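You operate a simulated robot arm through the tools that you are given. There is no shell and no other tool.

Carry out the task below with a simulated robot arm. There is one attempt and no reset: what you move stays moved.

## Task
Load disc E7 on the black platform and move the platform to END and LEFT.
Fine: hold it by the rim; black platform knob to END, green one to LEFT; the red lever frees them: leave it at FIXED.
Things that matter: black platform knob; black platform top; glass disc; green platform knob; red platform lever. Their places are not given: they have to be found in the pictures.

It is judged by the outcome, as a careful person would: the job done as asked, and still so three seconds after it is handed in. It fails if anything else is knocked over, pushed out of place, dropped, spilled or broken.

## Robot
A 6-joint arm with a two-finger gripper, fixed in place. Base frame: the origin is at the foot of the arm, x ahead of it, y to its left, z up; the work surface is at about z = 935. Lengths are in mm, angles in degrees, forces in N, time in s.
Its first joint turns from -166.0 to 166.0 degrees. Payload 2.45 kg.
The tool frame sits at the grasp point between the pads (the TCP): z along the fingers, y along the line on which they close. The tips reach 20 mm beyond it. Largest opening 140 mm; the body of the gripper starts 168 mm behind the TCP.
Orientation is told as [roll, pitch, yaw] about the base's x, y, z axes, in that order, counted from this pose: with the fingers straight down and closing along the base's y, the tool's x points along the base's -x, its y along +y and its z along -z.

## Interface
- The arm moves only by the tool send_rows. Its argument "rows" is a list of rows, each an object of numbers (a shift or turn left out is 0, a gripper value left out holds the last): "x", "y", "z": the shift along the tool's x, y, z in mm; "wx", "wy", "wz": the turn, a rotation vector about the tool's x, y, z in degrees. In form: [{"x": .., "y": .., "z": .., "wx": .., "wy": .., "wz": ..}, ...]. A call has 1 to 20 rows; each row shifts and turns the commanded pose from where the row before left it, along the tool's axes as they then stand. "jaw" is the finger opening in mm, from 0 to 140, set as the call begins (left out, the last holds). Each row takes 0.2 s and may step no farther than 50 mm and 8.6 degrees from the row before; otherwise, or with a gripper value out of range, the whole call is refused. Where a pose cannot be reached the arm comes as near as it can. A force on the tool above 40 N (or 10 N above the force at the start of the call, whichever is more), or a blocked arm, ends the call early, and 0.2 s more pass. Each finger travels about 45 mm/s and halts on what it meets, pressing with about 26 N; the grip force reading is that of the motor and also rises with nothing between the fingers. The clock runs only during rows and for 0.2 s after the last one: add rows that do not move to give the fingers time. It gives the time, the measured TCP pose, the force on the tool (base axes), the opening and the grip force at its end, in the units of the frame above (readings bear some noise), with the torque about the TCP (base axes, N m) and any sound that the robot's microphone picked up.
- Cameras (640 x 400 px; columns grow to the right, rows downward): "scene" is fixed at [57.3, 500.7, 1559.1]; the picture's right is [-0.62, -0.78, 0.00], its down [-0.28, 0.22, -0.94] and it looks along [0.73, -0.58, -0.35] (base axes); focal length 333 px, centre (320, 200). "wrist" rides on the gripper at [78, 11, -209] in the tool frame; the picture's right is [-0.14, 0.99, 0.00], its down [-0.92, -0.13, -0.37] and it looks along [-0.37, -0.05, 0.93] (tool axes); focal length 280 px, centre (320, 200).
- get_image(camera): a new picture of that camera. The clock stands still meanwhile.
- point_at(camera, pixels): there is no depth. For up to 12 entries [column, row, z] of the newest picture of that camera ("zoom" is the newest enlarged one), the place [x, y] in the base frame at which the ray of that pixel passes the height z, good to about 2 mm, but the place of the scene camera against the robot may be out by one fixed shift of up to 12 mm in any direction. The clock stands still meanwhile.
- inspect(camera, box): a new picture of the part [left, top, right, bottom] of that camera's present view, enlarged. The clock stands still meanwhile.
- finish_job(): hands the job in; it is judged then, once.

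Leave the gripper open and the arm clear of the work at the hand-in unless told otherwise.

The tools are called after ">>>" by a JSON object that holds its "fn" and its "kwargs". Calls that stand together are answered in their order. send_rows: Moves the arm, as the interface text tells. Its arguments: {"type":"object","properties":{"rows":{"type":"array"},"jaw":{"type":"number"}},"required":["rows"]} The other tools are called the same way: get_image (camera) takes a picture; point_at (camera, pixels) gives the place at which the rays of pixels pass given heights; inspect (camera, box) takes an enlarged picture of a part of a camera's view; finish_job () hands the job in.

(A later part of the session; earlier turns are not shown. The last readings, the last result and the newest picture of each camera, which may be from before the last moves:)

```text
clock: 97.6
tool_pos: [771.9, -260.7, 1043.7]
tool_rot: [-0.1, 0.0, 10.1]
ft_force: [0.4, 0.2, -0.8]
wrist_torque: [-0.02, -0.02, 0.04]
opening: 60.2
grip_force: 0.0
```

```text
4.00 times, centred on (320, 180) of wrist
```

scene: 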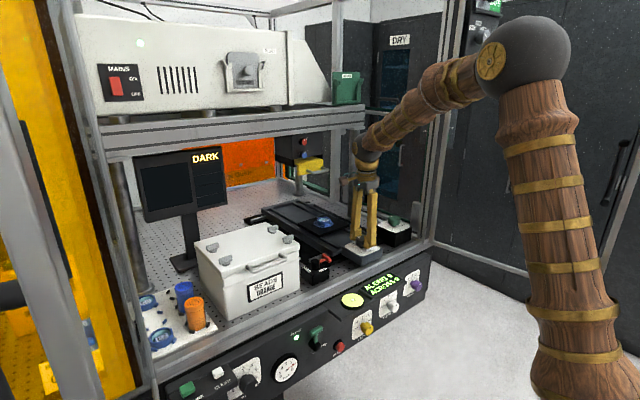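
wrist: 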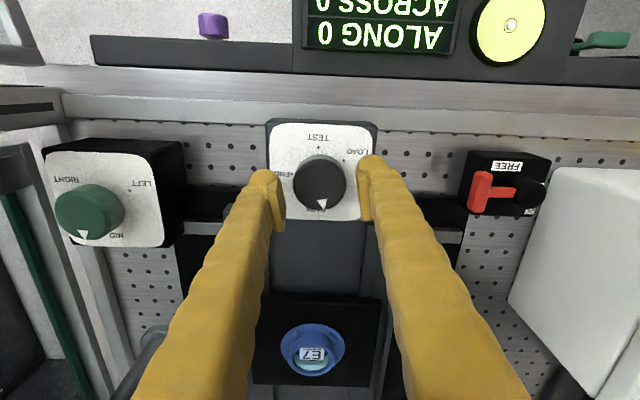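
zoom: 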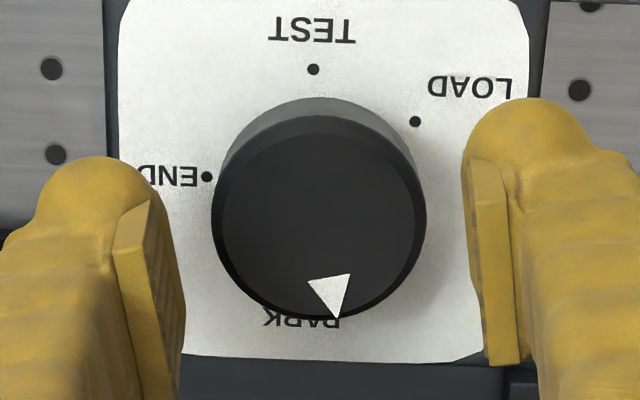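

The pointer is just short of PARK; END lies about 104° further clockwise. I descend, close, and turn in gentle steps.

>>> {"fn": "send_rows", "kwargs": {"rows": [{"z": 12}, {"z": 11}, {}]}}

>>> {"fn": "send_rows", "kwargs": {"jaw": 40, "rows": [{}, {}, {}, {}]}}

>>> {"fn": "send_rows", "kwargs": {"rows": [{"wz": 2}, {"wz": 4}, {"wz": 5}, {"wz": 5}, {"wz": 5}, {"wz": 5}, {"wz": 5}, {"wz": 4}, {"wz": 2}, {}]}}

>>> {"fn": "send_rows", "kwargs": {"rows": [{"wz": 2}, {"wz": 4}, {"wz": 5}, {"wz": 5}, {"wz": 5}, {"wz": 5}, {"wz": 5}, {"wz": 4}, {"wz": 2}, {}]}}

>>> {"fn": "inspect", "kwargs": {"camera": "wrist", "box": [260, 130, 380, 230]}}

>>> {"fn": "get_image", "kwargs": {"camera": "scene"}}

```text
clock: 98.4
tool_pos: [771.3, -260.2, 1019.6]
tool_rot: [-0.1, -0.3, 10.1]
ft_force: [0.0, 0.3, 0.2]
wrist_torque: [-0.01, 0.02, 0.0]
opening: 60.1
grip_force: 0.1
```

```text
clock: 99.4
tool_pos: [772.1, -260.4, 1019.0]
tool_rot: [-0.1, -0.2, 10.1]
ft_force: [3.6, -1.3, -0.8]
wrist_torque: [-0.05, -0.04, -0.06]
opening: 46.5
grip_force: 44.9
```

```text
clock: 101.6
tool_pos: [771.4, -261.8, 1019.2]
tool_rot: [0.0, -0.2, -27.0]
ft_force: [0.7, 1.7, 7.7]
wrist_torque: [0.02, 0.04, -0.06]
opening: 46.7
grip_force: 45.1
```

```text
clock: 103.8
tool_pos: [771.8, -260.8, 1020.1]
tool_rot: [0.1, -0.2, -63.9]
ft_force: [4.5, -1.9, -9.9]
wrist_torque: [-0.08, -0.06, -0.05]
opening: 46.3
grip_force: 44.4
```

```text
4.00 times, centred on (320, 180) of wrist
```

zoom: 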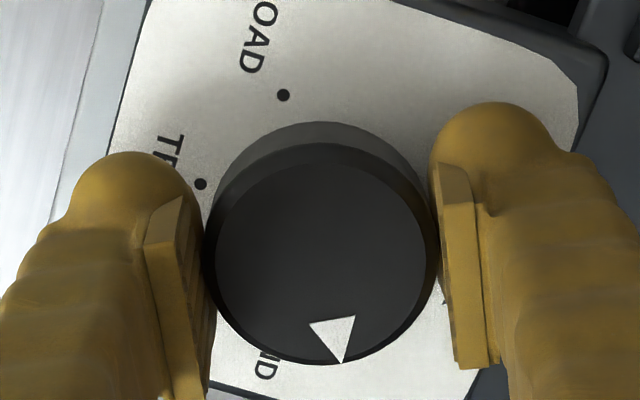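

```text
taken
```

scene: 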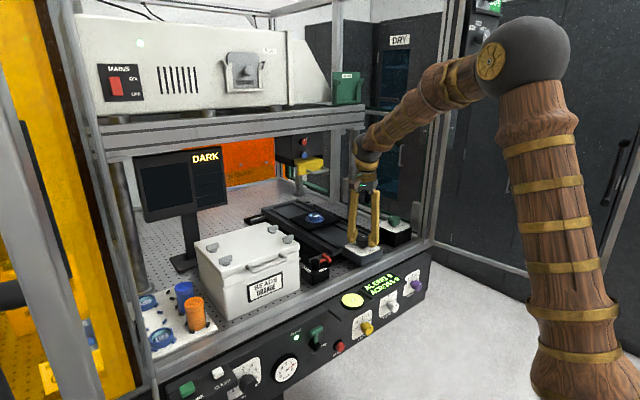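

74° done, still following. I turn the remaining ≈30°.

>>> {"fn": "send_rows", "kwargs": {"rows": [{"wz": 2}, {"wz": 4}, {"wz": 5}, {"wz": 5}, {"wz": 5}, {"wz": 4}, {"wz": 3}, {"wz": 2}, {}]}}

>>> {"fn": "inspect", "kwargs": {"camera": "wrist", "box": [260, 130, 380, 230]}}

>>> {"fn": "inspect", "kwargs": {"camera": "scene", "box": [290, 190, 410, 290]}}

```text
clock: 105.8
tool_pos: [771.8, -260.2, 1018.9]
tool_rot: [0.2, -0.1, -93.9]
ft_force: [13.9, -0.8, -4.0]
wrist_torque: [-0.15, -0.11, 0.0]
opening: 46.3
grip_force: 44.9
```

```text
4.00 times, centred on (320, 180) of wrist
```

zoom: 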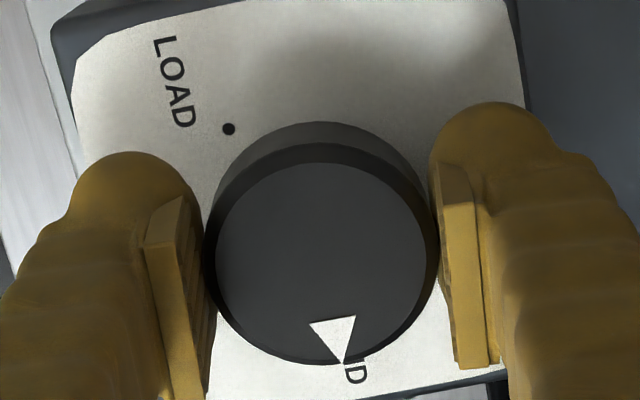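

```text
4.00 times, centred on (350, 240) of scene
```

zoom: 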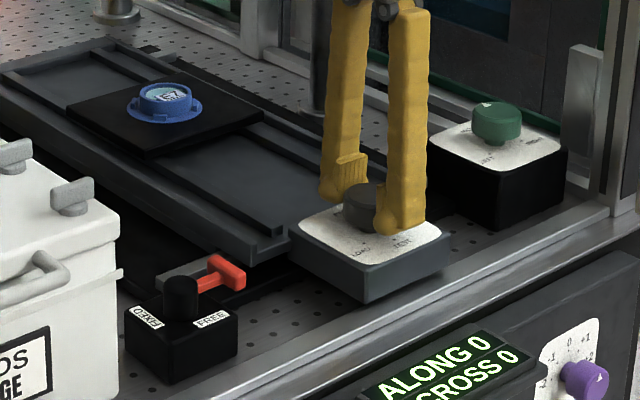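

The pointer is at the END label. I release, lift, and inspect the alignment from above.

>>> {"fn": "send_rows", "kwargs": {"jaw": 60, "rows": [{}, {}, {}, {"z": -22}, {"z": -40}, {"z": -30}, {}]}}

>>> {"fn": "send_rows", "kwargs": {"rows": [{"wz": -8}, {"wz": -8}, {"wz": -8}, {"wz": -8}, {"wz": -8}, {"wz": -8}, {"wz": -8}, {"wz": -8}, {"wz": -8}, {"wz": -8}, {"wz": -8}, {"wz": -8}, {"wz": -6}, {}]}}

>>> {"fn": "get_image", "kwargs": {"camera": "wrist"}}

>>> {"fn": "inspect", "kwargs": {"camera": "wrist", "box": [265, 110, 375, 210]}}

```text
clock: 107.4
tool_pos: [772.4, -261.5, 1111.8]
tool_rot: [0.2, 0.0, -93.8]
ft_force: [0.7, -0.2, -0.1]
wrist_torque: [0.01, -0.01, 0.02]
opening: 59.9
grip_force: 0.0
```

```text
clock: 110.4
tool_pos: [772.6, -260.6, 1111.1]
tool_rot: [-0.2, -0.1, 8.2]
ft_force: [0.2, -0.1, 0.2]
wrist_torque: [0.0, -0.02, 0.03]
opening: 60.0
grip_force: 0.0
```

```text
taken
```

wrist: 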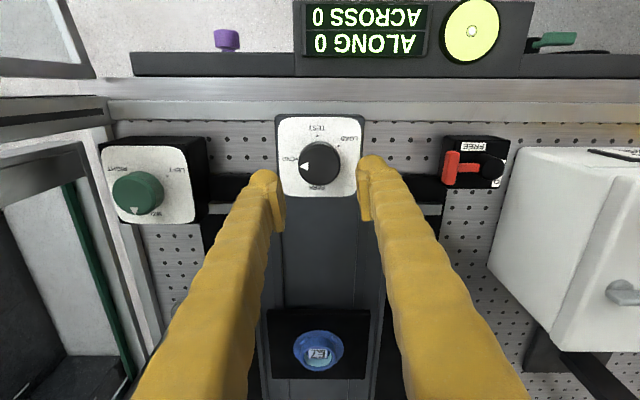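

```text
4.00 times, centred on (320, 160) of wrist
```

zoom: 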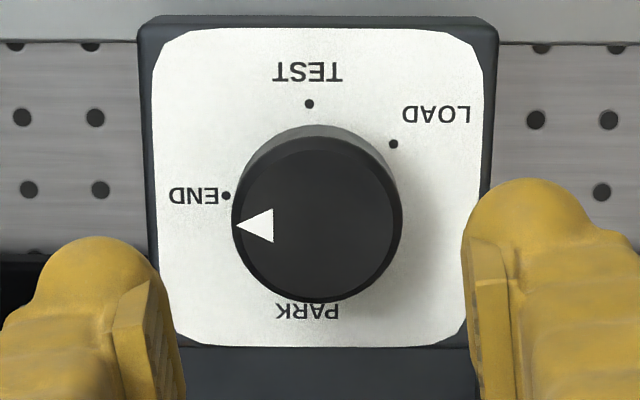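

The triangle points straight at END (within ~1°). Next is the green knob: I rise a bit, open wider and move right to look down at it.

>>> {"fn": "send_rows", "kwargs": {"jaw": 80, "rows": [{"z": -40, "wz": 4}, {"z": -30, "wz": 4.2}, {"y": -30}, {"y": -40}, {"y": -40}, {"y": -30}, {}]}}

>>> {"fn": "get_image", "kwargs": {"camera": "wrist"}}

>>> {"fn": "get_image", "kwargs": {"camera": "scene"}}

```text
clock: 112.0
tool_pos: [771.1, -401.7, 1181.3]
tool_rot: [0.0, -0.1, -0.1]
ft_force: [-1.3, 0.0, -0.3]
wrist_torque: [-0.01, -0.04, -0.02]
opening: 79.7
grip_force: 0.1
```

```text
taken
```

wrist: 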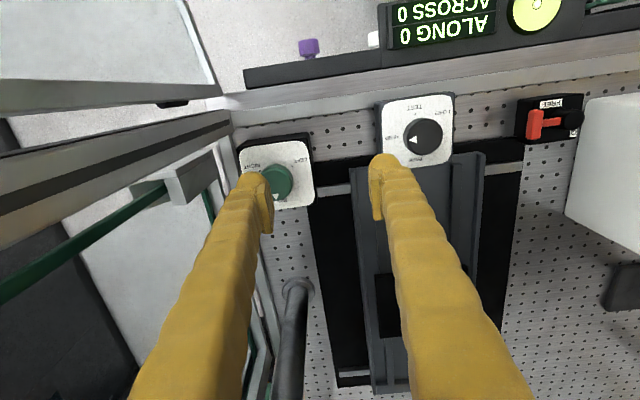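

```text
taken
```

scene: 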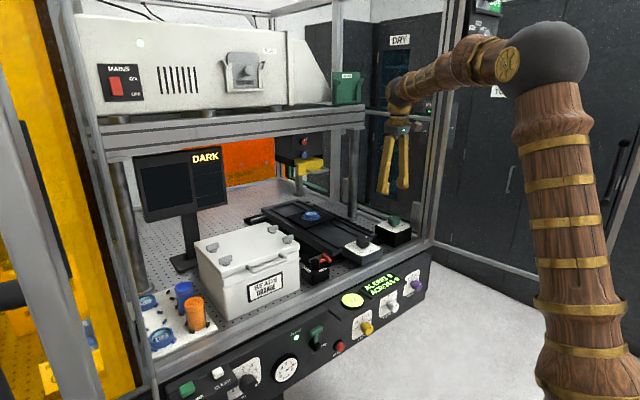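

Clear space around: the glass bracket at right is ~150 mm away from the knob. I shift so the green knob lies between the fingers and zoom in.

>>> {"fn": "send_rows", "kwargs": {"rows": [{"y": -22}, {"y": -22}, {}]}}

>>> {"fn": "get_image", "kwargs": {"camera": "wrist"}}

>>> {"fn": "inspect", "kwargs": {"camera": "wrist", "box": [260, 130, 380, 230]}}

```text
clock: 112.8
tool_pos: [772.0, -445.5, 1182.6]
tool_rot: [-0.1, -0.2, -0.1]
ft_force: [0.3, 0.1, -0.2]
wrist_torque: [-0.02, 0.0, -0.02]
opening: 79.8
grip_force: 0.1
```

```text
taken
```

wrist: 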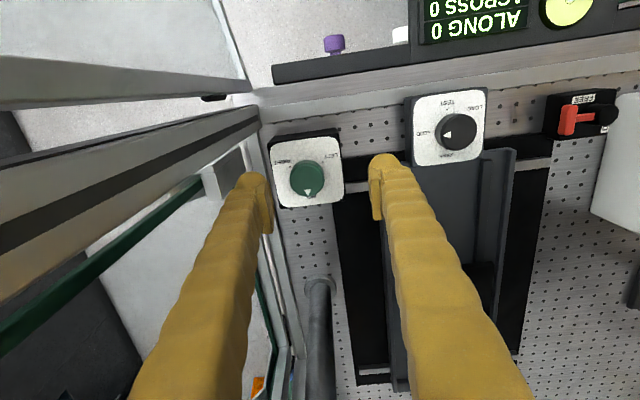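

```text
4.00 times, centred on (320, 180) of wrist
```

zoom: 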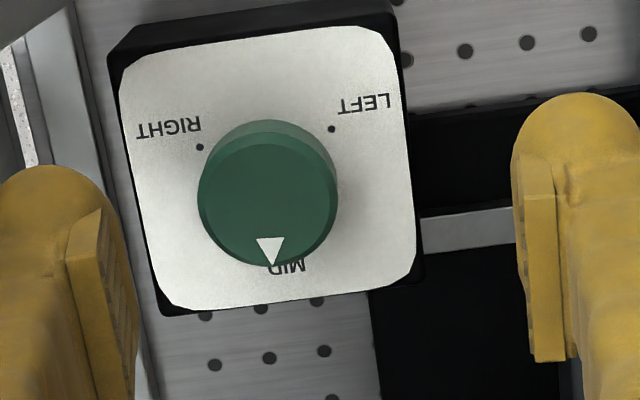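

Green knob top is around (806,-467,1030). I check distances to the right-hand rail and glass bracket.

>>> {"fn": "point_at", "kwargs": {"camera": "wrist", "pixels": [[307, 180, 1030], [322.75, 162.25, 1002], [290, 166.75, 1002], [262, 160, 937], [292, 300, 937], [205, 185, 1000], [205, 185, 950], [240, 160, 1000], [240, 160, 1050], [258, 285, 950], [270, 147, 1002], [336, 137, 1002]]}}

>>> {"fn": "inspect", "kwargs": {"camera": "scene", "box": [360, 130, 460, 260]}}

>>> {"fn": "inspect", "kwargs": {"camera": "wrist", "box": [120, 70, 320, 400]}}

```text
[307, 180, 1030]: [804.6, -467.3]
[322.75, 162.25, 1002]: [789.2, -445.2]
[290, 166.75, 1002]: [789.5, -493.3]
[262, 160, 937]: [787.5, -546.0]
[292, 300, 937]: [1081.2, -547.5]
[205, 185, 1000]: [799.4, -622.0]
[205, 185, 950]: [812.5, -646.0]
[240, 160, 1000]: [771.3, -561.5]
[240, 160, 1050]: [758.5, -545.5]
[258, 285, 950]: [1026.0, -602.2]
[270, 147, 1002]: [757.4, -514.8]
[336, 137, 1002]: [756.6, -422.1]
```

```text
3.08 times, centred on (410, 195) of scene
```

zoom: 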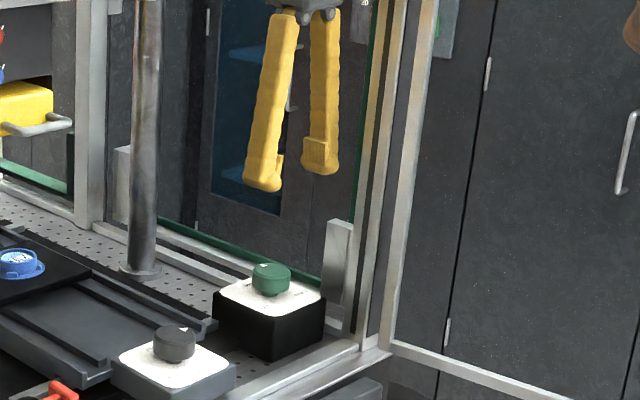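

```text
1.21 times, centred on (220, 235) of wrist
```

zoom: 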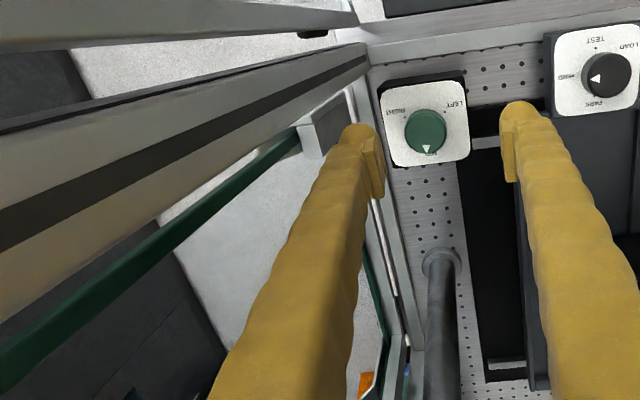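

The right wall (glass ≈ y -600) leaves enough room. I move over the green knob (805,-468) and rotate the hand to yaw -105 so as to turn counter-clockwise ~120° to LEFT.

>>> {"fn": "send_rows", "kwargs": {"jaw": 60, "rows": [{"x": -32.5, "y": -22.5}, {"wz": 8}, {"wz": 8}, {"wz": 8}, {"wz": 8}, {"wz": 8}, {"wz": 8}, {"wz": 8}, {"wz": 8}, {"wz": 8}, {"wz": 8}, {"wz": 8}, {"wz": 8}, {"wz": 8}, {"z": 30}, {"z": 15}, {}]}}

>>> {"fn": "get_image", "kwargs": {"camera": "wrist"}}

>>> {"fn": "inspect", "kwargs": {"camera": "wrist", "box": [260, 120, 380, 220]}}

>>> {"fn": "inspect", "kwargs": {"camera": "scene", "box": [340, 150, 440, 270]}}

```text
clock: 116.4
tool_pos: [804.1, -467.5, 1136.5]
tool_rot: [0.2, -0.1, -104.1]
ft_force: [-0.3, 0.0, -0.1]
wrist_torque: [0.02, -0.01, 0.01]
opening: 59.8
grip_force: 0.2
```

```text
taken
```

wrist: 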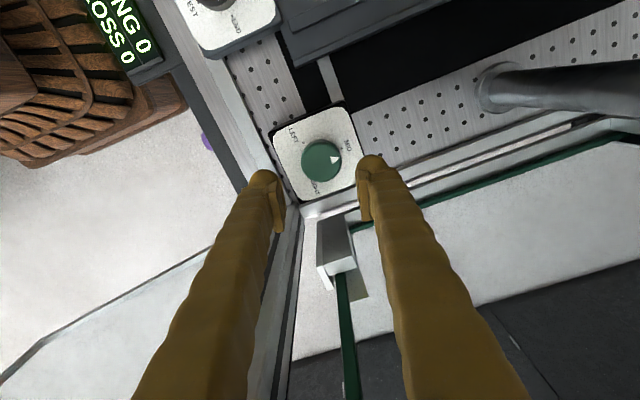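

```text
4.00 times, centred on (320, 170) of wrist
```

zoom: 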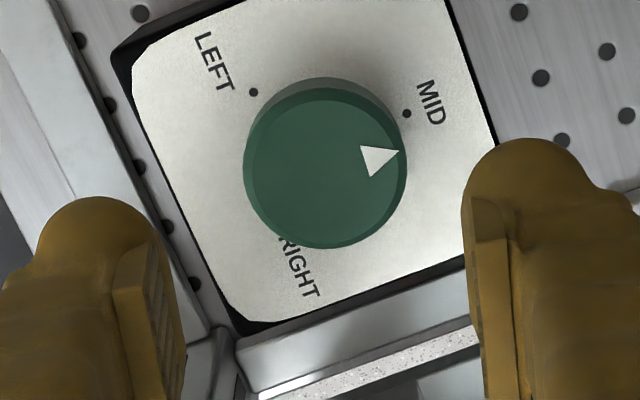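

```text
3.33 times, centred on (390, 210) of scene
```

zoom: 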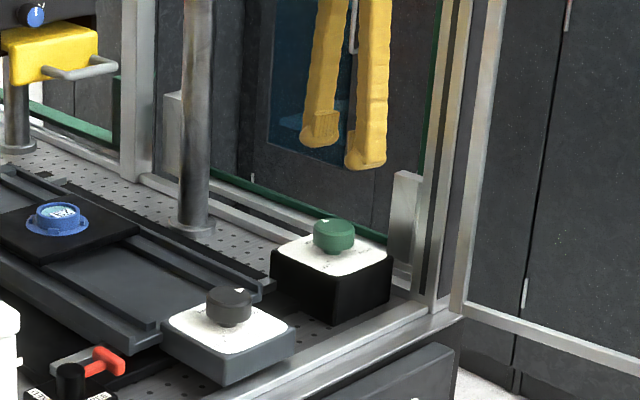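

The pointer is at MID, LEFT dot at zoom (253,92). I nudge 1.4 mm and descend around the green cap to TCP z≈1036.

>>> {"fn": "send_rows", "kwargs": {"rows": [{"y": 1.4}, {"z": 35}, {"z": 35}, {"z": 20}, {"z": 10}, {}]}}

>>> {"fn": "inspect", "kwargs": {"camera": "wrist", "box": [260, 130, 380, 230]}}

>>> {"fn": "inspect", "kwargs": {"camera": "scene", "box": [360, 190, 430, 255]}}

```text
clock: 117.8
tool_pos: [806.0, -469.0, 1038.1]
tool_rot: [0.1, 0.0, -104.2]
ft_force: [-0.4, -0.9, 0.5]
wrist_torque: [0.01, 0.0, 0.04]
opening: 60.0
grip_force: 0.1
```

```text
4.00 times, centred on (320, 180) of wrist
```

zoom: 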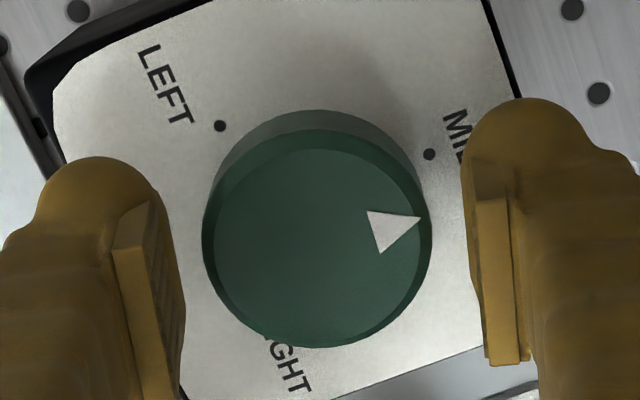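

```text
6.15 times, centred on (395, 222) of scene
```

zoom: 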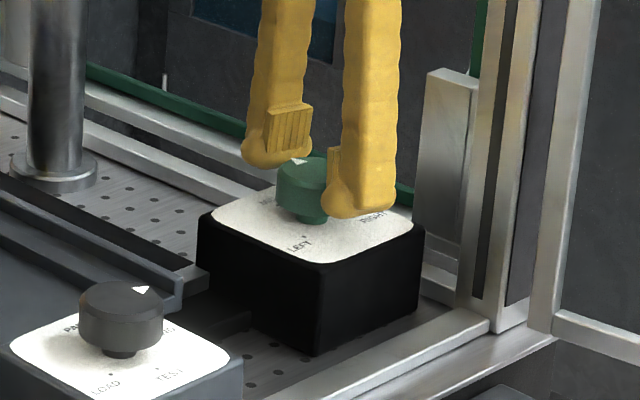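

Well centred. I lower 3 mm more, close, and try a small counter-clockwise turn.

>>> {"fn": "send_rows", "kwargs": {"rows": [{"z": 3}, {}]}}

>>> {"fn": "send_rows", "kwargs": {"jaw": 40, "rows": [{}, {}, {}, {}]}}

>>> {"fn": "send_rows", "kwargs": {"rows": [{"wz": -2}, {"wz": -4}, {"wz": -4}, {"wz": -2}, {}]}}

>>> {"fn": "inspect", "kwargs": {"camera": "wrist", "box": [260, 130, 380, 230]}}

>>> {"fn": "inspect", "kwargs": {"camera": "scene", "box": [240, 190, 400, 290]}}

```text
clock: 118.4
tool_pos: [804.7, -468.2, 1035.4]
tool_rot: [0.2, 0.0, -104.1]
ft_force: [-1.0, 0.5, 1.2]
wrist_torque: [0.01, 0.01, 0.0]
opening: 59.9
grip_force: 0.1
```

```text
clock: 119.4
tool_pos: [805.4, -469.4, 1033.8]
tool_rot: [0.1, 0.0, -104.1]
ft_force: [-8.9, 2.8, -0.2]
wrist_torque: [0.09, 0.1, 0.0]
opening: 46.4
grip_force: 45.0
```

```text
clock: 120.6
tool_pos: [805.4, -468.9, 1034.5]
tool_rot: [0.2, -0.1, -92.0]
ft_force: [-8.0, -2.9, 9.3]
wrist_torque: [-0.06, 0.13, -0.01]
opening: 46.3
grip_force: 44.8
```

```text
4.00 times, centred on (320, 180) of wrist
```

zoom: 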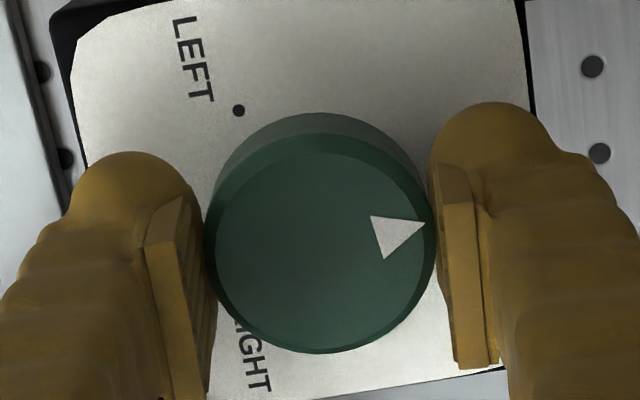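

```text
4.00 times, centred on (320, 240) of scene
```

zoom: 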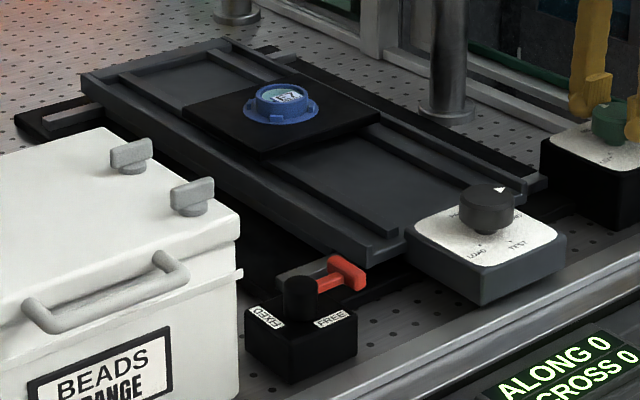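

It follows counter-clockwise. I continue in gentle steps, checking along the way.

>>> {"fn": "send_rows", "kwargs": {"rows": [{"wz": -2}, {"wz": -4}, {"wz": -5}, {"wz": -5}, {"wz": -5}, {"wz": -5}, {"wz": -5}, {"wz": -4}, {"wz": -2}, {}]}}

>>> {"fn": "inspect", "kwargs": {"camera": "scene", "box": [240, 190, 400, 290]}}

>>> {"fn": "inspect", "kwargs": {"camera": "wrist", "box": [260, 130, 380, 230]}}

```text
clock: 122.8
tool_pos: [805.2, -468.2, 1033.1]
tool_rot: [0.1, -0.2, -55.0]
ft_force: [5.8, -8.8, 11.8]
wrist_torque: [-0.17, -0.15, -0.03]
opening: 46.1
grip_force: 44.7
```

```text
4.00 times, centred on (320, 240) of scene
```

zoom: 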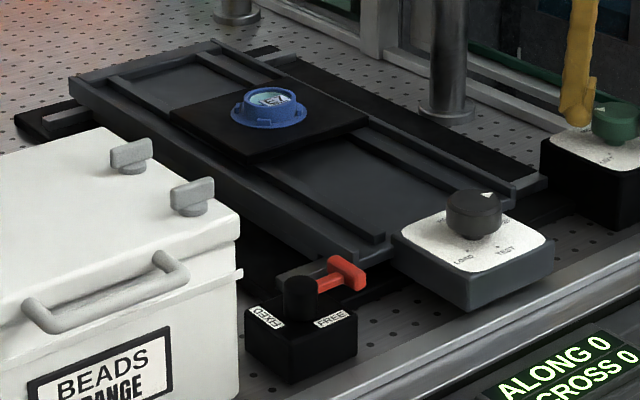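

```text
4.00 times, centred on (320, 180) of wrist
```

zoom: 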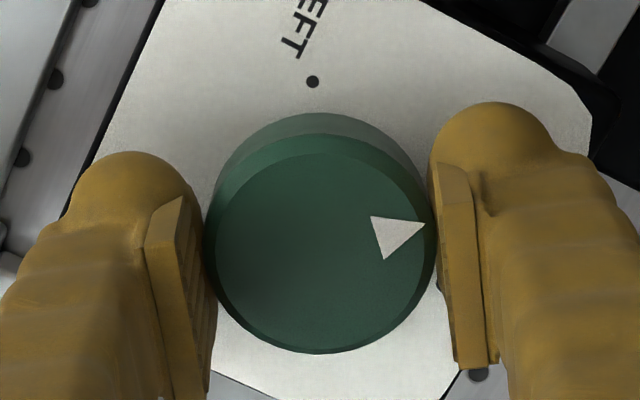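

The whole carriage (with the black knob block) shifts left, clear of the lever by a good margin. I continue ~55° more.

>>> {"fn": "send_rows", "kwargs": {"rows": [{"wz": -2}, {"wz": -4}, {"wz": -5}, {"wz": -5}, {"wz": -5}, {"wz": -5}, {"wz": -5}, {"wz": -5}, {"wz": -5}, {"wz": -5}, {"wz": -4}, {"wz": -3}, {"wz": -2}, {}]}}

>>> {"fn": "inspect", "kwargs": {"camera": "scene", "box": [240, 190, 400, 290]}}

>>> {"fn": "inspect", "kwargs": {"camera": "wrist", "box": [260, 130, 380, 230]}}

```text
clock: 125.5
tool_pos: [805.3, -467.6, 1032.9]
tool_rot: [-0.1, -0.1, -2.5]
ft_force: [5.8, -2.3, -5.3]
wrist_torque: [-0.04, -0.01, 0.01]
opening: 46.3
grip_force: 45.3
stopped in row 13: the force on the tool passed its limit at 40 N (the readings are from after the stop); the commanded pose is now the measured one
```

```text
4.00 times, centred on (320, 240) of scene
```

zoom: 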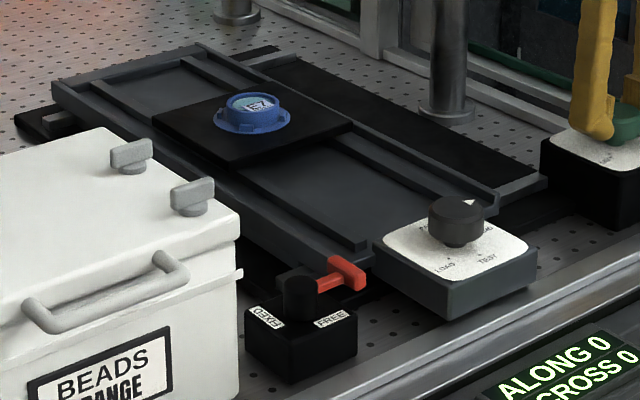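

```text
4.00 times, centred on (320, 180) of wrist
```

zoom: 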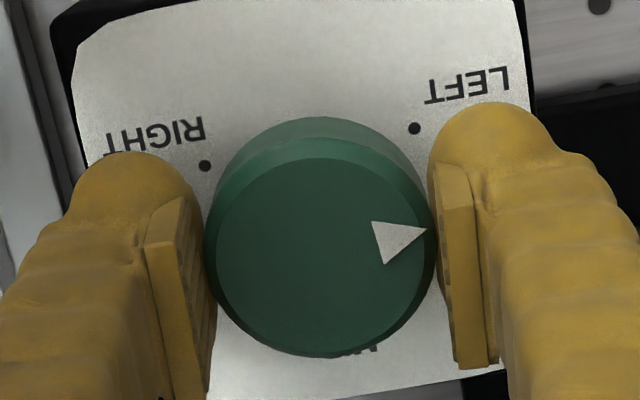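

Stopped at 40 N near yaw -2.5, probably side load from being slightly off-axis. I release, lift and check the pointer and the surroundings.

>>> {"fn": "send_rows", "kwargs": {"jaw": 60, "rows": [{}, {}, {}, {"z": -22}, {"z": -40}, {"wz": -5}, {"wz": -5}, {}]}}

>>> {"fn": "get_image", "kwargs": {"camera": "wrist"}}

>>> {"fn": "inspect", "kwargs": {"camera": "wrist", "box": [260, 120, 380, 220]}}

>>> {"fn": "inspect", "kwargs": {"camera": "scene", "box": [290, 210, 390, 290]}}

```text
clock: 127.2
tool_pos: [805.2, -466.6, 1095.1]
tool_rot: [-0.1, -0.1, 7.6]
ft_force: [-0.2, 0.4, 0.2]
wrist_torque: [0.02, -0.01, -0.01]
opening: 60.0
grip_force: 0.1
```

```text
taken
```

wrist: 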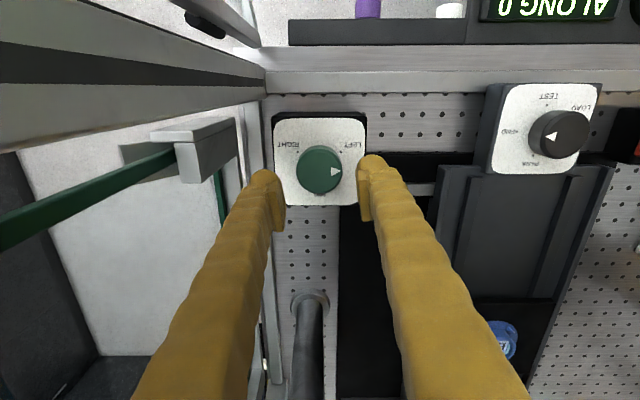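

```text
4.00 times, centred on (320, 170) of wrist
```

zoom: 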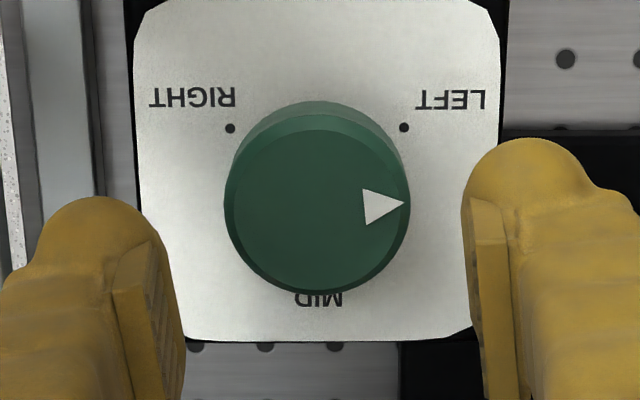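

```text
5.00 times, centred on (340, 250) of scene
```

zoom: 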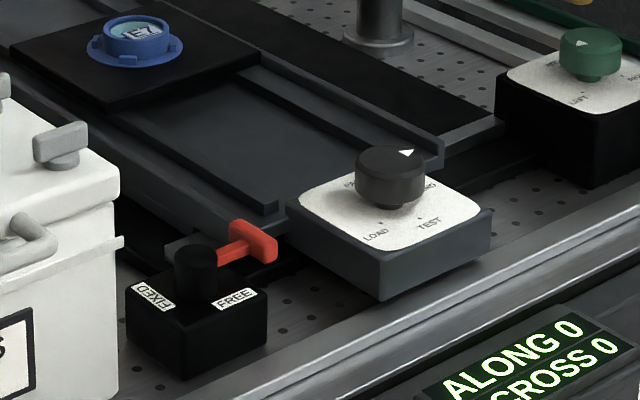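

The pointer is at ≈95°, LEFT needs ≈28° more counter-clockwise. First I check the gap between the black-knob block and the lever's T-bar (px ~(590,130) and (634,148)).

>>> {"fn": "inspect", "kwargs": {"camera": "wrist", "box": [480, 60, 640, 200]}}

>>> {"fn": "point_at", "kwargs": {"camera": "wrist", "pixels": [[590, 135, 985], [603, 92, 985], [578, 172, 985], [635, 148, 992], [597, 92, 985], [552, 135, 1015]]}}

```text
2.86 times, centred on (560, 130) of wrist
```

zoom: 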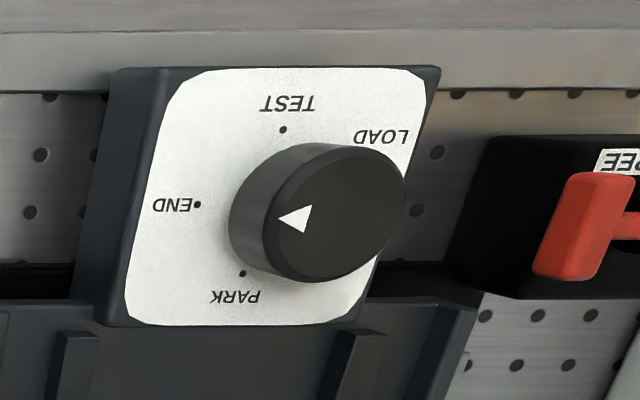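

```text
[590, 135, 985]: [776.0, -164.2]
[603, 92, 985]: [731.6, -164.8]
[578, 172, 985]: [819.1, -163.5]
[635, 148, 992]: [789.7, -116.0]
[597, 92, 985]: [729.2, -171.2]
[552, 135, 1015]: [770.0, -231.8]
```

There are ~50 mm between block and T-bar, so nothing is obstructing. I rotate the hand back to yaw ≈-50, regrasp, and turn the rest.

>>> {"fn": "send_rows", "kwargs": {"rows": [{"wz": 8}, {"wz": 8}, {"wz": 8}, {"wz": 8}, {"wz": 8}, {"wz": 8}, {"wz": 8}, {"z": 35}, {"z": 24}, {}]}}

>>> {"fn": "inspect", "kwargs": {"camera": "wrist", "box": [260, 130, 380, 230]}}

```text
clock: 129.4
tool_pos: [804.9, -466.7, 1037.6]
tool_rot: [0.1, -0.1, -48.5]
ft_force: [0.1, 0.8, 0.9]
wrist_torque: [0.0, 0.0, -0.01]
opening: 60.0
grip_force: 0.0
```

```text
4.00 times, centred on (320, 180) of wrist
```

zoom: 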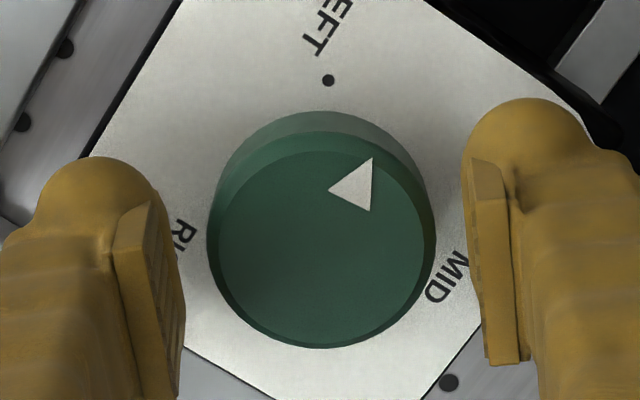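

Centred. I close and turn counter-clockwise ≈27° in small steps.

>>> {"fn": "send_rows", "kwargs": {"rows": [{"z": 2.5}, {}]}}

>>> {"fn": "send_rows", "kwargs": {"jaw": 40, "rows": [{}, {}, {}, {}]}}

>>> {"fn": "send_rows", "kwargs": {"rows": [{"wz": -2}, {"wz": -3}, {"wz": -3}, {"wz": -3}, {"wz": -3}, {"wz": -2}, {}]}}

>>> {"fn": "inspect", "kwargs": {"camera": "wrist", "box": [260, 130, 380, 230]}}

```text
clock: 130.1
tool_pos: [804.7, -468.8, 1035.4]
tool_rot: [0.2, -0.2, -48.6]
ft_force: [-0.2, 0.5, 0.4]
wrist_torque: [0.0, 0.0, -0.02]
opening: 60.0
grip_force: 0.0
```

```text
clock: 131.1
tool_pos: [804.2, -467.6, 1034.2]
tool_rot: [0.0, -0.2, -48.5]
ft_force: [9.3, 6.3, -1.9]
wrist_torque: [0.03, -0.1, -0.04]
opening: 46.5
grip_force: 45.3
```

```text
clock: 132.7
tool_pos: [805.0, -468.0, 1035.6]
tool_rot: [0.0, -0.2, -32.5]
ft_force: [16.4, -20.4, -7.6]
wrist_torque: [-0.32, -0.32, 0.01]
opening: 46.4
grip_force: 44.9
```

```text
4.00 times, centred on (320, 180) of wrist
```

zoom: 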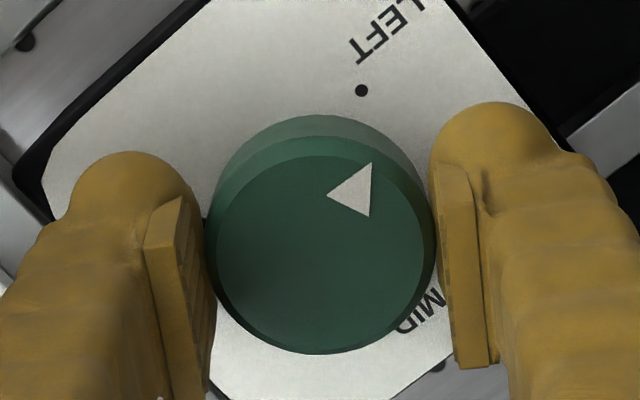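

It followed 16°. I relieve the side load (shift x -1.3, y -0.4) and turn the remaining ≈12°.

>>> {"fn": "send_rows", "kwargs": {"rows": [{"x": -1.3, "y": -0.4}, {}]}}

>>> {"fn": "send_rows", "kwargs": {"rows": [{"wz": -2}, {"wz": -3}, {"wz": -3}, {"wz": -2}, {"wz": -1.5}, {}]}}

>>> {"fn": "inspect", "kwargs": {"camera": "wrist", "box": [260, 130, 380, 230]}}

```text
clock: 133.2
tool_pos: [805.4, -467.5, 1034.8]
tool_rot: [0.0, -0.1, -32.5]
ft_force: [-3.0, -13.2, -2.0]
wrist_torque: [-0.07, 0.14, 0.04]
opening: 46.5
grip_force: 45.5
```

```text
clock: 134.7
tool_pos: [805.4, -467.9, 1035.8]
tool_rot: [0.1, -0.3, -21.0]
ft_force: [1.6, -3.8, 5.3]
wrist_torque: [-0.04, -0.13, -0.37]
opening: 46.7
grip_force: 45.0
```

```text
4.00 times, centred on (320, 180) of wrist
```

zoom: 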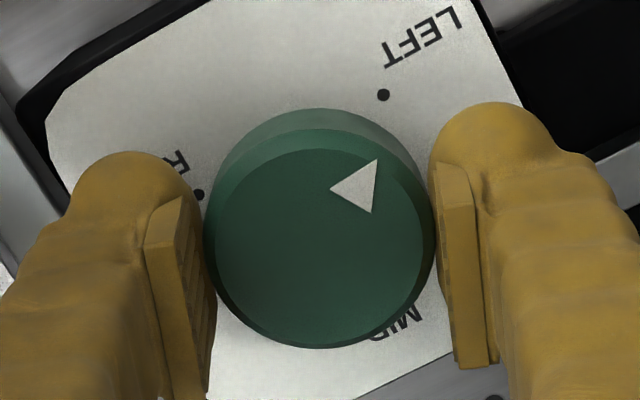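

A -0.37 N m torque and a slight slip suggest the end stop at LEFT. I release, lift and inspect from above with the image aligned.

>>> {"fn": "send_rows", "kwargs": {"jaw": 60, "rows": [{}, {}, {}, {"z": -22}, {"z": -40}, {"wz": -7}, {"wz": -7}, {"wz": -7}, {"wz": -7.5}, {}]}}

>>> {"fn": "get_image", "kwargs": {"camera": "wrist"}}

>>> {"fn": "inspect", "kwargs": {"camera": "wrist", "box": [260, 120, 380, 220]}}

>>> {"fn": "get_image", "kwargs": {"camera": "scene"}}

```text
clock: 136.8
tool_pos: [806.0, -468.0, 1098.2]
tool_rot: [0.0, -0.2, 7.5]
ft_force: [-0.6, 0.7, 0.6]
wrist_torque: [0.04, -0.01, -0.03]
opening: 59.9
grip_force: 0.1
```

```text
taken
```

wrist: 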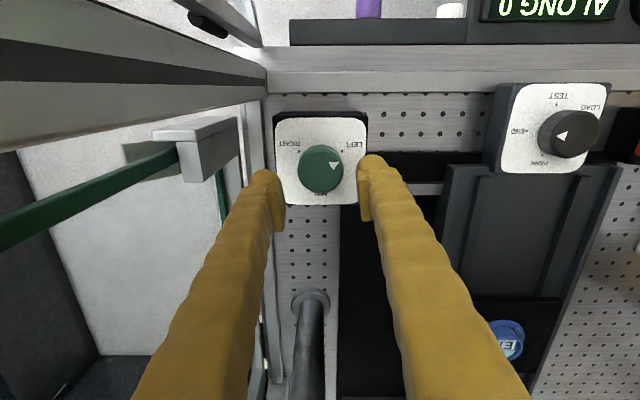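

```text
4.00 times, centred on (320, 170) of wrist
```

zoom: 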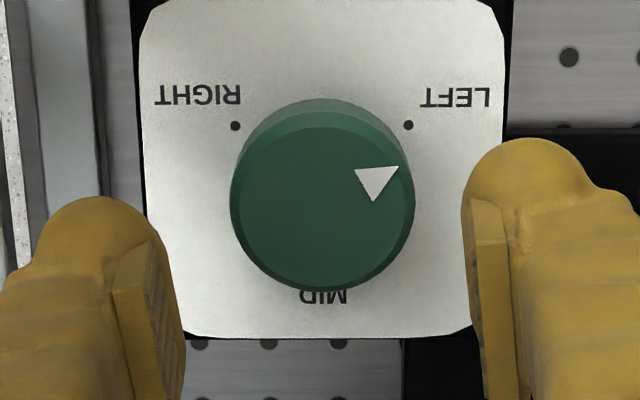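

```text
taken
```

scene: 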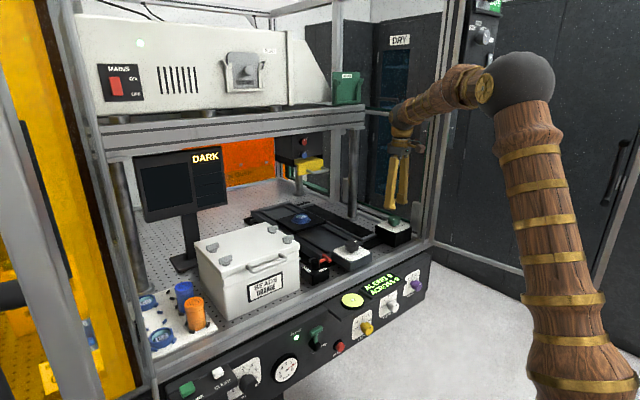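

The pointer is within ~2–4° of LEFT. I regrasp and try a few more degrees to make sure it is against its stop.

>>> {"fn": "send_rows", "kwargs": {"rows": [{"wz": 8}, {"wz": 8}, {"wz": 8}, {"wz": 8}, {"wz": 8}, {"z": 35}, {"z": 26}, {}]}}

>>> {"fn": "inspect", "kwargs": {"camera": "wrist", "box": [260, 130, 380, 230]}}

>>> {"fn": "send_rows", "kwargs": {"jaw": 40, "rows": [{}, {}, {}, {}]}}

>>> {"fn": "inspect", "kwargs": {"camera": "wrist", "box": [260, 130, 380, 230]}}

>>> {"fn": "send_rows", "kwargs": {"rows": [{"wz": -1.5}, {"wz": -1.5}, {"wz": -1.5}, {"wz": -1.5}, {}]}}

>>> {"fn": "inspect", "kwargs": {"camera": "wrist", "box": [260, 130, 380, 230]}}

```text
clock: 138.7
tool_pos: [804.0, -467.6, 1035.6]
tool_rot: [0.0, -0.2, -32.5]
ft_force: [-0.8, 1.0, -1.0]
wrist_torque: [0.04, -0.01, -0.03]
opening: 60.3
grip_force: 0.0
```

```text
4.00 times, centred on (320, 180) of wrist
```

zoom: 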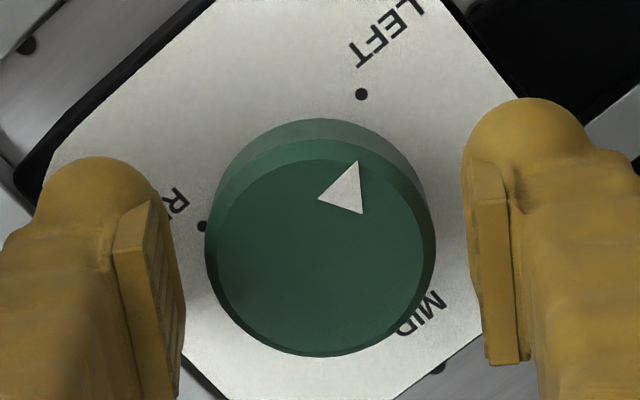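

```text
clock: 139.7
tool_pos: [803.9, -466.8, 1036.2]
tool_rot: [0.0, -0.2, -32.6]
ft_force: [-0.8, -2.6, -0.5]
wrist_torque: [-0.01, 0.02, -0.02]
opening: 46.3
grip_force: 44.5
```

```text
4.00 times, centred on (320, 180) of wrist
```

zoom: 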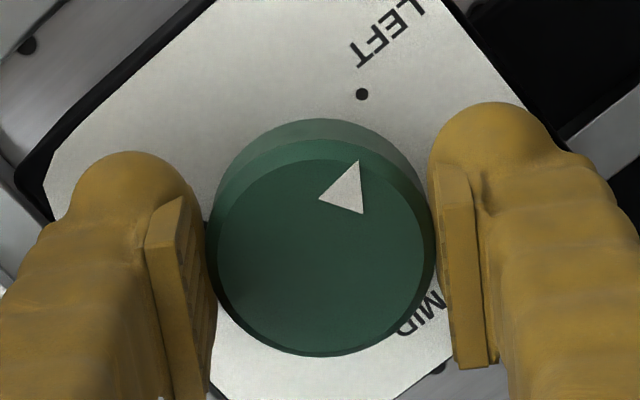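

```text
clock: 140.8
tool_pos: [804.9, -468.9, 1036.7]
tool_rot: [0.0, -0.3, -26.4]
ft_force: [7.1, 6.5, 0.9]
wrist_torque: [0.07, -0.14, -0.57]
opening: 46.5
grip_force: 45.0
```

```text
4.00 times, centred on (320, 180) of wrist
```

zoom: 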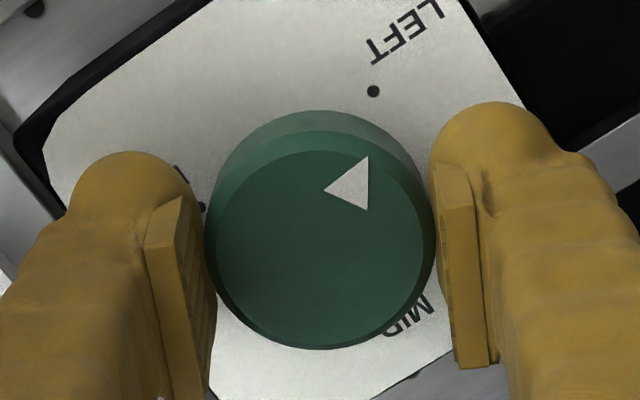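

Torque -0.57 N m with slip: the green knob is at its end stop, LEFT. I release, rise and go back to the lever at yaw -90.

>>> {"fn": "send_rows", "kwargs": {"jaw": 62, "rows": [{}, {}, {}, {"z": -20}, {"z": -45}, {"z": -45}, {"wz": 8}, {"wz": 8}, {"wz": 8}, {"wz": 8}, {"wz": 8}, {"wz": 8}, {"wz": 8}, {"wz": 7.6}, {}]}}

>>> {"fn": "send_rows", "kwargs": {"rows": [{"x": 40, "y": -6}, {"x": 45, "y": -6}, {"x": 45, "y": -6}, {"x": 45, "y": -7}, {"x": 45}, {"x": 45}, {"x": 45}, {"x": 45}, {"x": 15}, {}]}}

>>> {"fn": "get_image", "kwargs": {"camera": "wrist"}}

>>> {"fn": "inspect", "kwargs": {"camera": "wrist", "box": [260, 90, 380, 190]}}

```text
clock: 144.1
tool_pos: [806.4, -468.8, 1146.9]
tool_rot: [0.2, -0.2, -90.2]
ft_force: [0.4, -0.3, -0.3]
wrist_torque: [0.01, 0.01, 0.02]
opening: 62.0
grip_force: 0.1
```

```text
clock: 146.2
tool_pos: [780.6, -99.0, 1145.6]
tool_rot: [0.2, -0.1, -90.1]
ft_force: [0.5, 0.0, -0.7]
wrist_torque: [0.03, -0.03, 0.01]
opening: 62.1
grip_force: 0.0
```

```text
taken
```

wrist: 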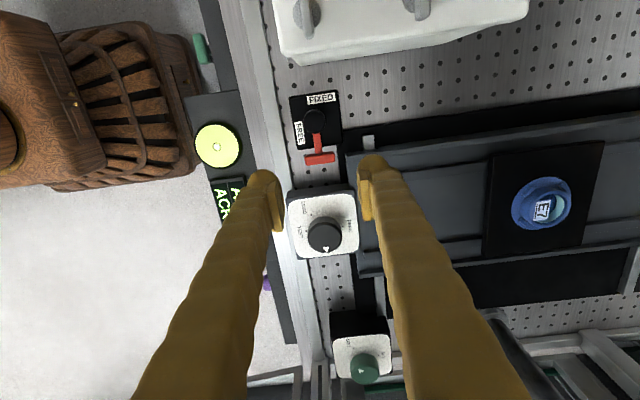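

```text
4.00 times, centred on (320, 140) of wrist
```

zoom: 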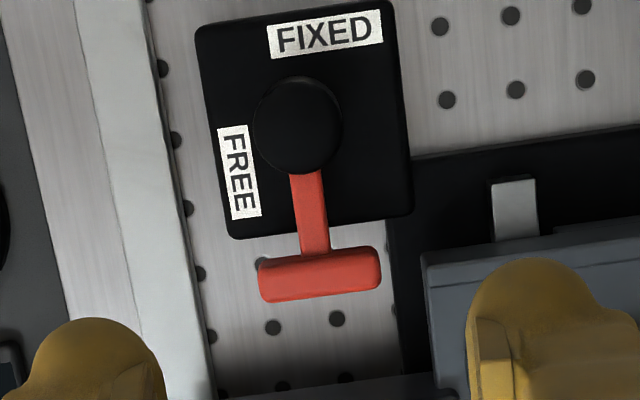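

The carriage has come closer to the lever's sweep. I need its front-left corner and height before choosing how to move the lever.

>>> {"fn": "inspect", "kwargs": {"camera": "scene", "box": [270, 210, 370, 290]}}

>>> {"fn": "point_at", "kwargs": {"camera": "wrist", "pixels": [[346.25, 153.75, 960], [346.25, 153.75, 980], [346.25, 153.75, 990], [346.25, 153.75, 1000], [335, 156.25, 992], [304.5, 161, 992], [320, 158.5, 992], [314.25, 121.25, 1000]]}}

```text
5.00 times, centred on (320, 250) of scene
```

zoom: 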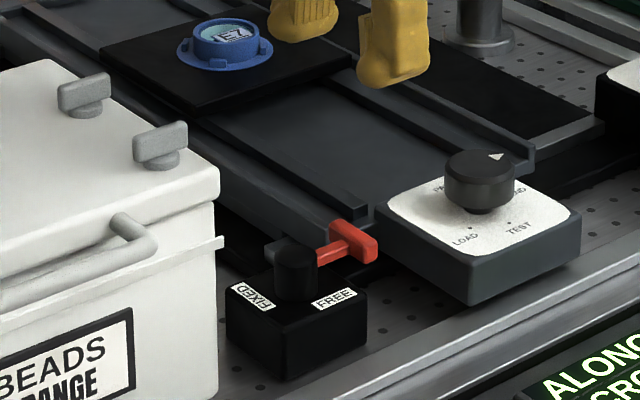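

```text
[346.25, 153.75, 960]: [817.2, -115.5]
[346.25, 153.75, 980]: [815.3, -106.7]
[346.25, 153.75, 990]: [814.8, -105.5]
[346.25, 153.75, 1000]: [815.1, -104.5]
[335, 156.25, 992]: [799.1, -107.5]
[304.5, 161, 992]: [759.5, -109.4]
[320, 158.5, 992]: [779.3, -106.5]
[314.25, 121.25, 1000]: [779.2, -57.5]
```

The carriage corner is near (815.5,-106), close to the lever's sweep. I turn the hand to yaw 0 here and take a second view to get the heights of that corner and of the T-bar.

>>> {"fn": "send_rows", "kwargs": {"rows": [{"wz": -8}, {"wz": -8}, {"wz": -8}, {"wz": -8}, {"wz": -8}, {"wz": -8}, {"wz": -8}, {"wz": -8}, {"wz": -8}, {"wz": -8}, {"wz": -8}, {"wz": -2}, {}]}}

>>> {"fn": "get_image", "kwargs": {"camera": "wrist"}}

>>> {"fn": "inspect", "kwargs": {"camera": "wrist", "box": [260, 110, 380, 210]}}

```text
clock: 149.1
tool_pos: [781.0, -97.6, 1146.0]
tool_rot: [-0.1, -0.3, -0.2]
ft_force: [0.3, 0.5, -0.3]
wrist_torque: [0.02, 0.0, 0.02]
opening: 61.9
grip_force: 0.1
```

```text
taken
```

wrist: 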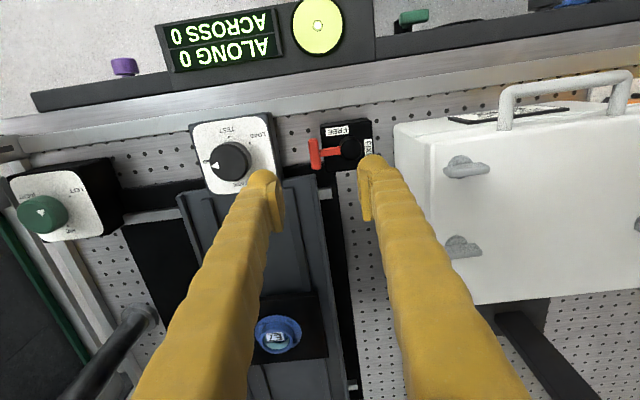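

```text
4.00 times, centred on (320, 160) of wrist
```

zoom: 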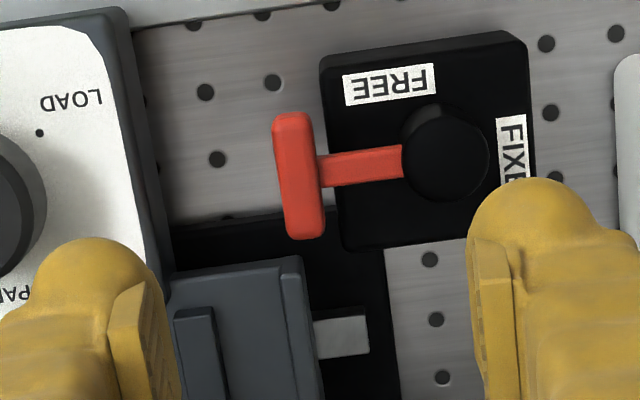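

I compute the carriage corner (px (315.5,174.2)), T-bar ends and hub from this view.

>>> {"fn": "point_at", "kwargs": {"camera": "wrist", "pixels": [[315.5, 174.2, 960], [315.5, 174.2, 970], [315.5, 174.2, 980], [315.5, 174.2, 990], [315.5, 174.2, 1000], [313, 138.75, 999], [315.5, 168.5, 999], [315, 154, 999], [350.5, 148, 1000], [321, 210, 980]]}}

```text
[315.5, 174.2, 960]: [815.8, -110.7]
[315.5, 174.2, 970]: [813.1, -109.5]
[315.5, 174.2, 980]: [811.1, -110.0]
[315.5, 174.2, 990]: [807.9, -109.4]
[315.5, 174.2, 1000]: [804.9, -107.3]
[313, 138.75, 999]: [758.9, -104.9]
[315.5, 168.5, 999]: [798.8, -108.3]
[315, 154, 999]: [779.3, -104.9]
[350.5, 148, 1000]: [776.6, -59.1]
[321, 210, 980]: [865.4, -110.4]
```

The carriage frame's top is only ≈965, well below the T-bar (985–999), so gripping the T-bar ends as before is safe. I turn back to yaw -90, descend over the T-bar.

>>> {"fn": "send_rows", "kwargs": {"rows": [{"wz": 8}, {"wz": 8}, {"wz": 8}, {"wz": 8}, {"wz": 8}, {"wz": 8}, {"wz": 8}, {"wz": 8}, {"wz": 8}, {"wz": 8}, {"wz": 8}, {"wz": 1.5}, {}]}}

>>> {"fn": "send_rows", "kwargs": {"rows": [{"y": -1.2}, {"z": 40}, {"z": 40}, {"z": 25}, {}]}}

>>> {"fn": "inspect", "kwargs": {"camera": "wrist", "box": [260, 120, 380, 220]}}

>>> {"fn": "inspect", "kwargs": {"camera": "scene", "box": [280, 220, 360, 290]}}

```text
clock: 151.8
tool_pos: [781.8, -99.3, 1145.4]
tool_rot: [0.2, -0.1, -89.8]
ft_force: [0.1, 0.5, -0.1]
wrist_torque: [0.02, 0.0, -0.03]
opening: 62.2
grip_force: 0.1
```

```text
clock: 153.1
tool_pos: [780.2, -100.4, 1039.8]
tool_rot: [0.2, -0.2, -89.6]
ft_force: [-0.7, 0.5, 0.5]
wrist_torque: [0.02, -0.01, -0.01]
opening: 62.3
grip_force: 0.1
```

```text
4.00 times, centred on (320, 170) of wrist
```

zoom: 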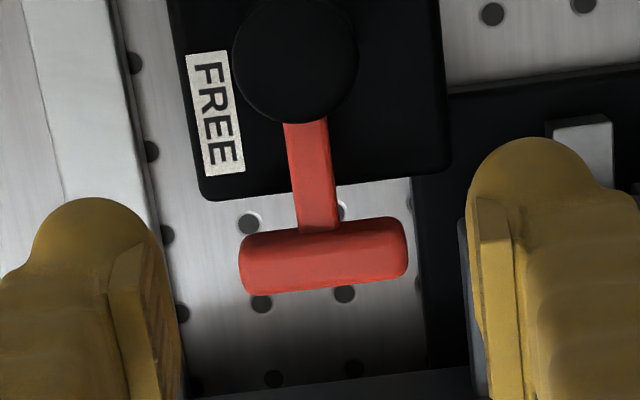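

```text
5.71 times, centred on (320, 255) of scene
```

zoom: 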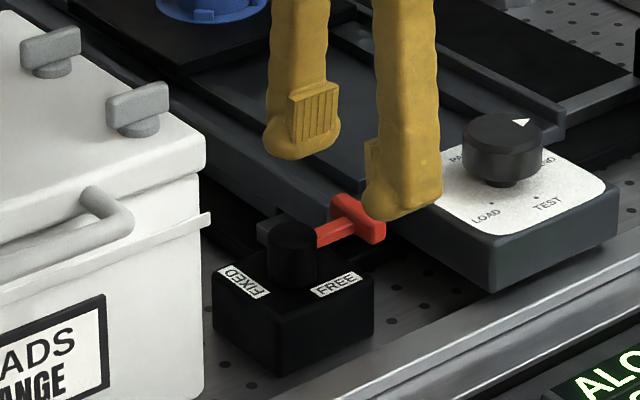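

Aligned. I descend to TCP z≈1004 and close on the T-bar ends.

>>> {"fn": "send_rows", "kwargs": {"rows": [{"z": 18}, {"z": 12}, {"z": 5.5}, {}]}}

>>> {"fn": "inspect", "kwargs": {"camera": "scene", "box": [280, 220, 360, 290]}}

>>> {"fn": "send_rows", "kwargs": {"jaw": 46, "rows": [{}, {}, {}]}}

>>> {"fn": "send_rows", "kwargs": {"jaw": 32, "rows": [{}, {}, {}]}}

>>> {"fn": "inspect", "kwargs": {"camera": "wrist", "box": [260, 130, 380, 230]}}

```text
clock: 154.1
tool_pos: [780.6, -99.2, 1004.0]
tool_rot: [0.1, -0.2, -89.6]
ft_force: [-0.9, -1.5, 2.6]
wrist_torque: [0.01, -0.14, 0.01]
opening: 62.1
grip_force: 0.0
```

```text
5.71 times, centred on (320, 255) of scene
```

zoom: 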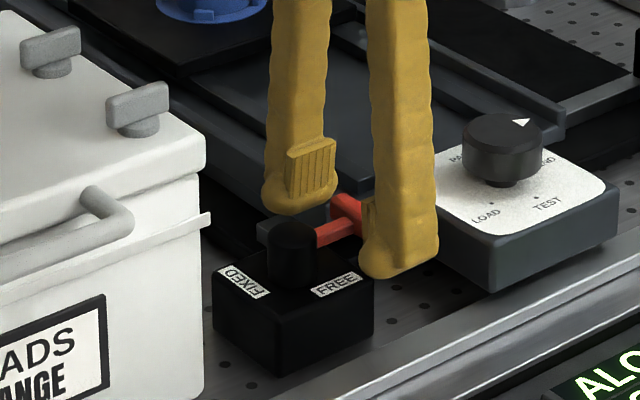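

```text
clock: 154.8
tool_pos: [780.6, -97.8, 1005.4]
tool_rot: [0.2, -0.1, -89.6]
ft_force: [3.8, 1.6, 10.2]
wrist_torque: [-0.12, -0.39, 0.07]
opening: 48.9
grip_force: 2.0
```

```text
clock: 155.7
tool_pos: [779.3, -97.7, 1003.5]
tool_rot: [0.1, -0.1, -89.5]
ft_force: [-2.9, -1.3, -5.6]
wrist_torque: [0.02, 0.07, 0.11]
opening: 38.9
grip_force: 44.7
```

```text
4.00 times, centred on (320, 180) of wrist
```

zoom: 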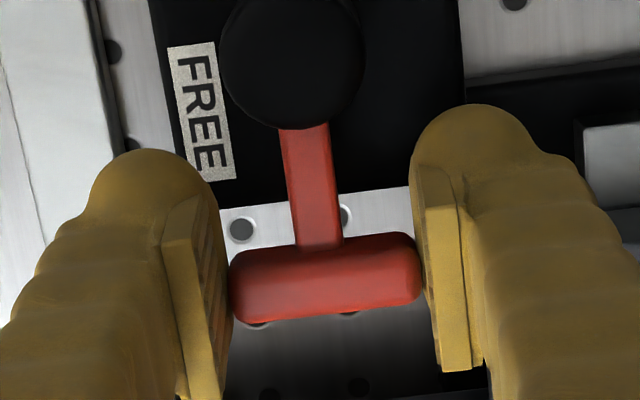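

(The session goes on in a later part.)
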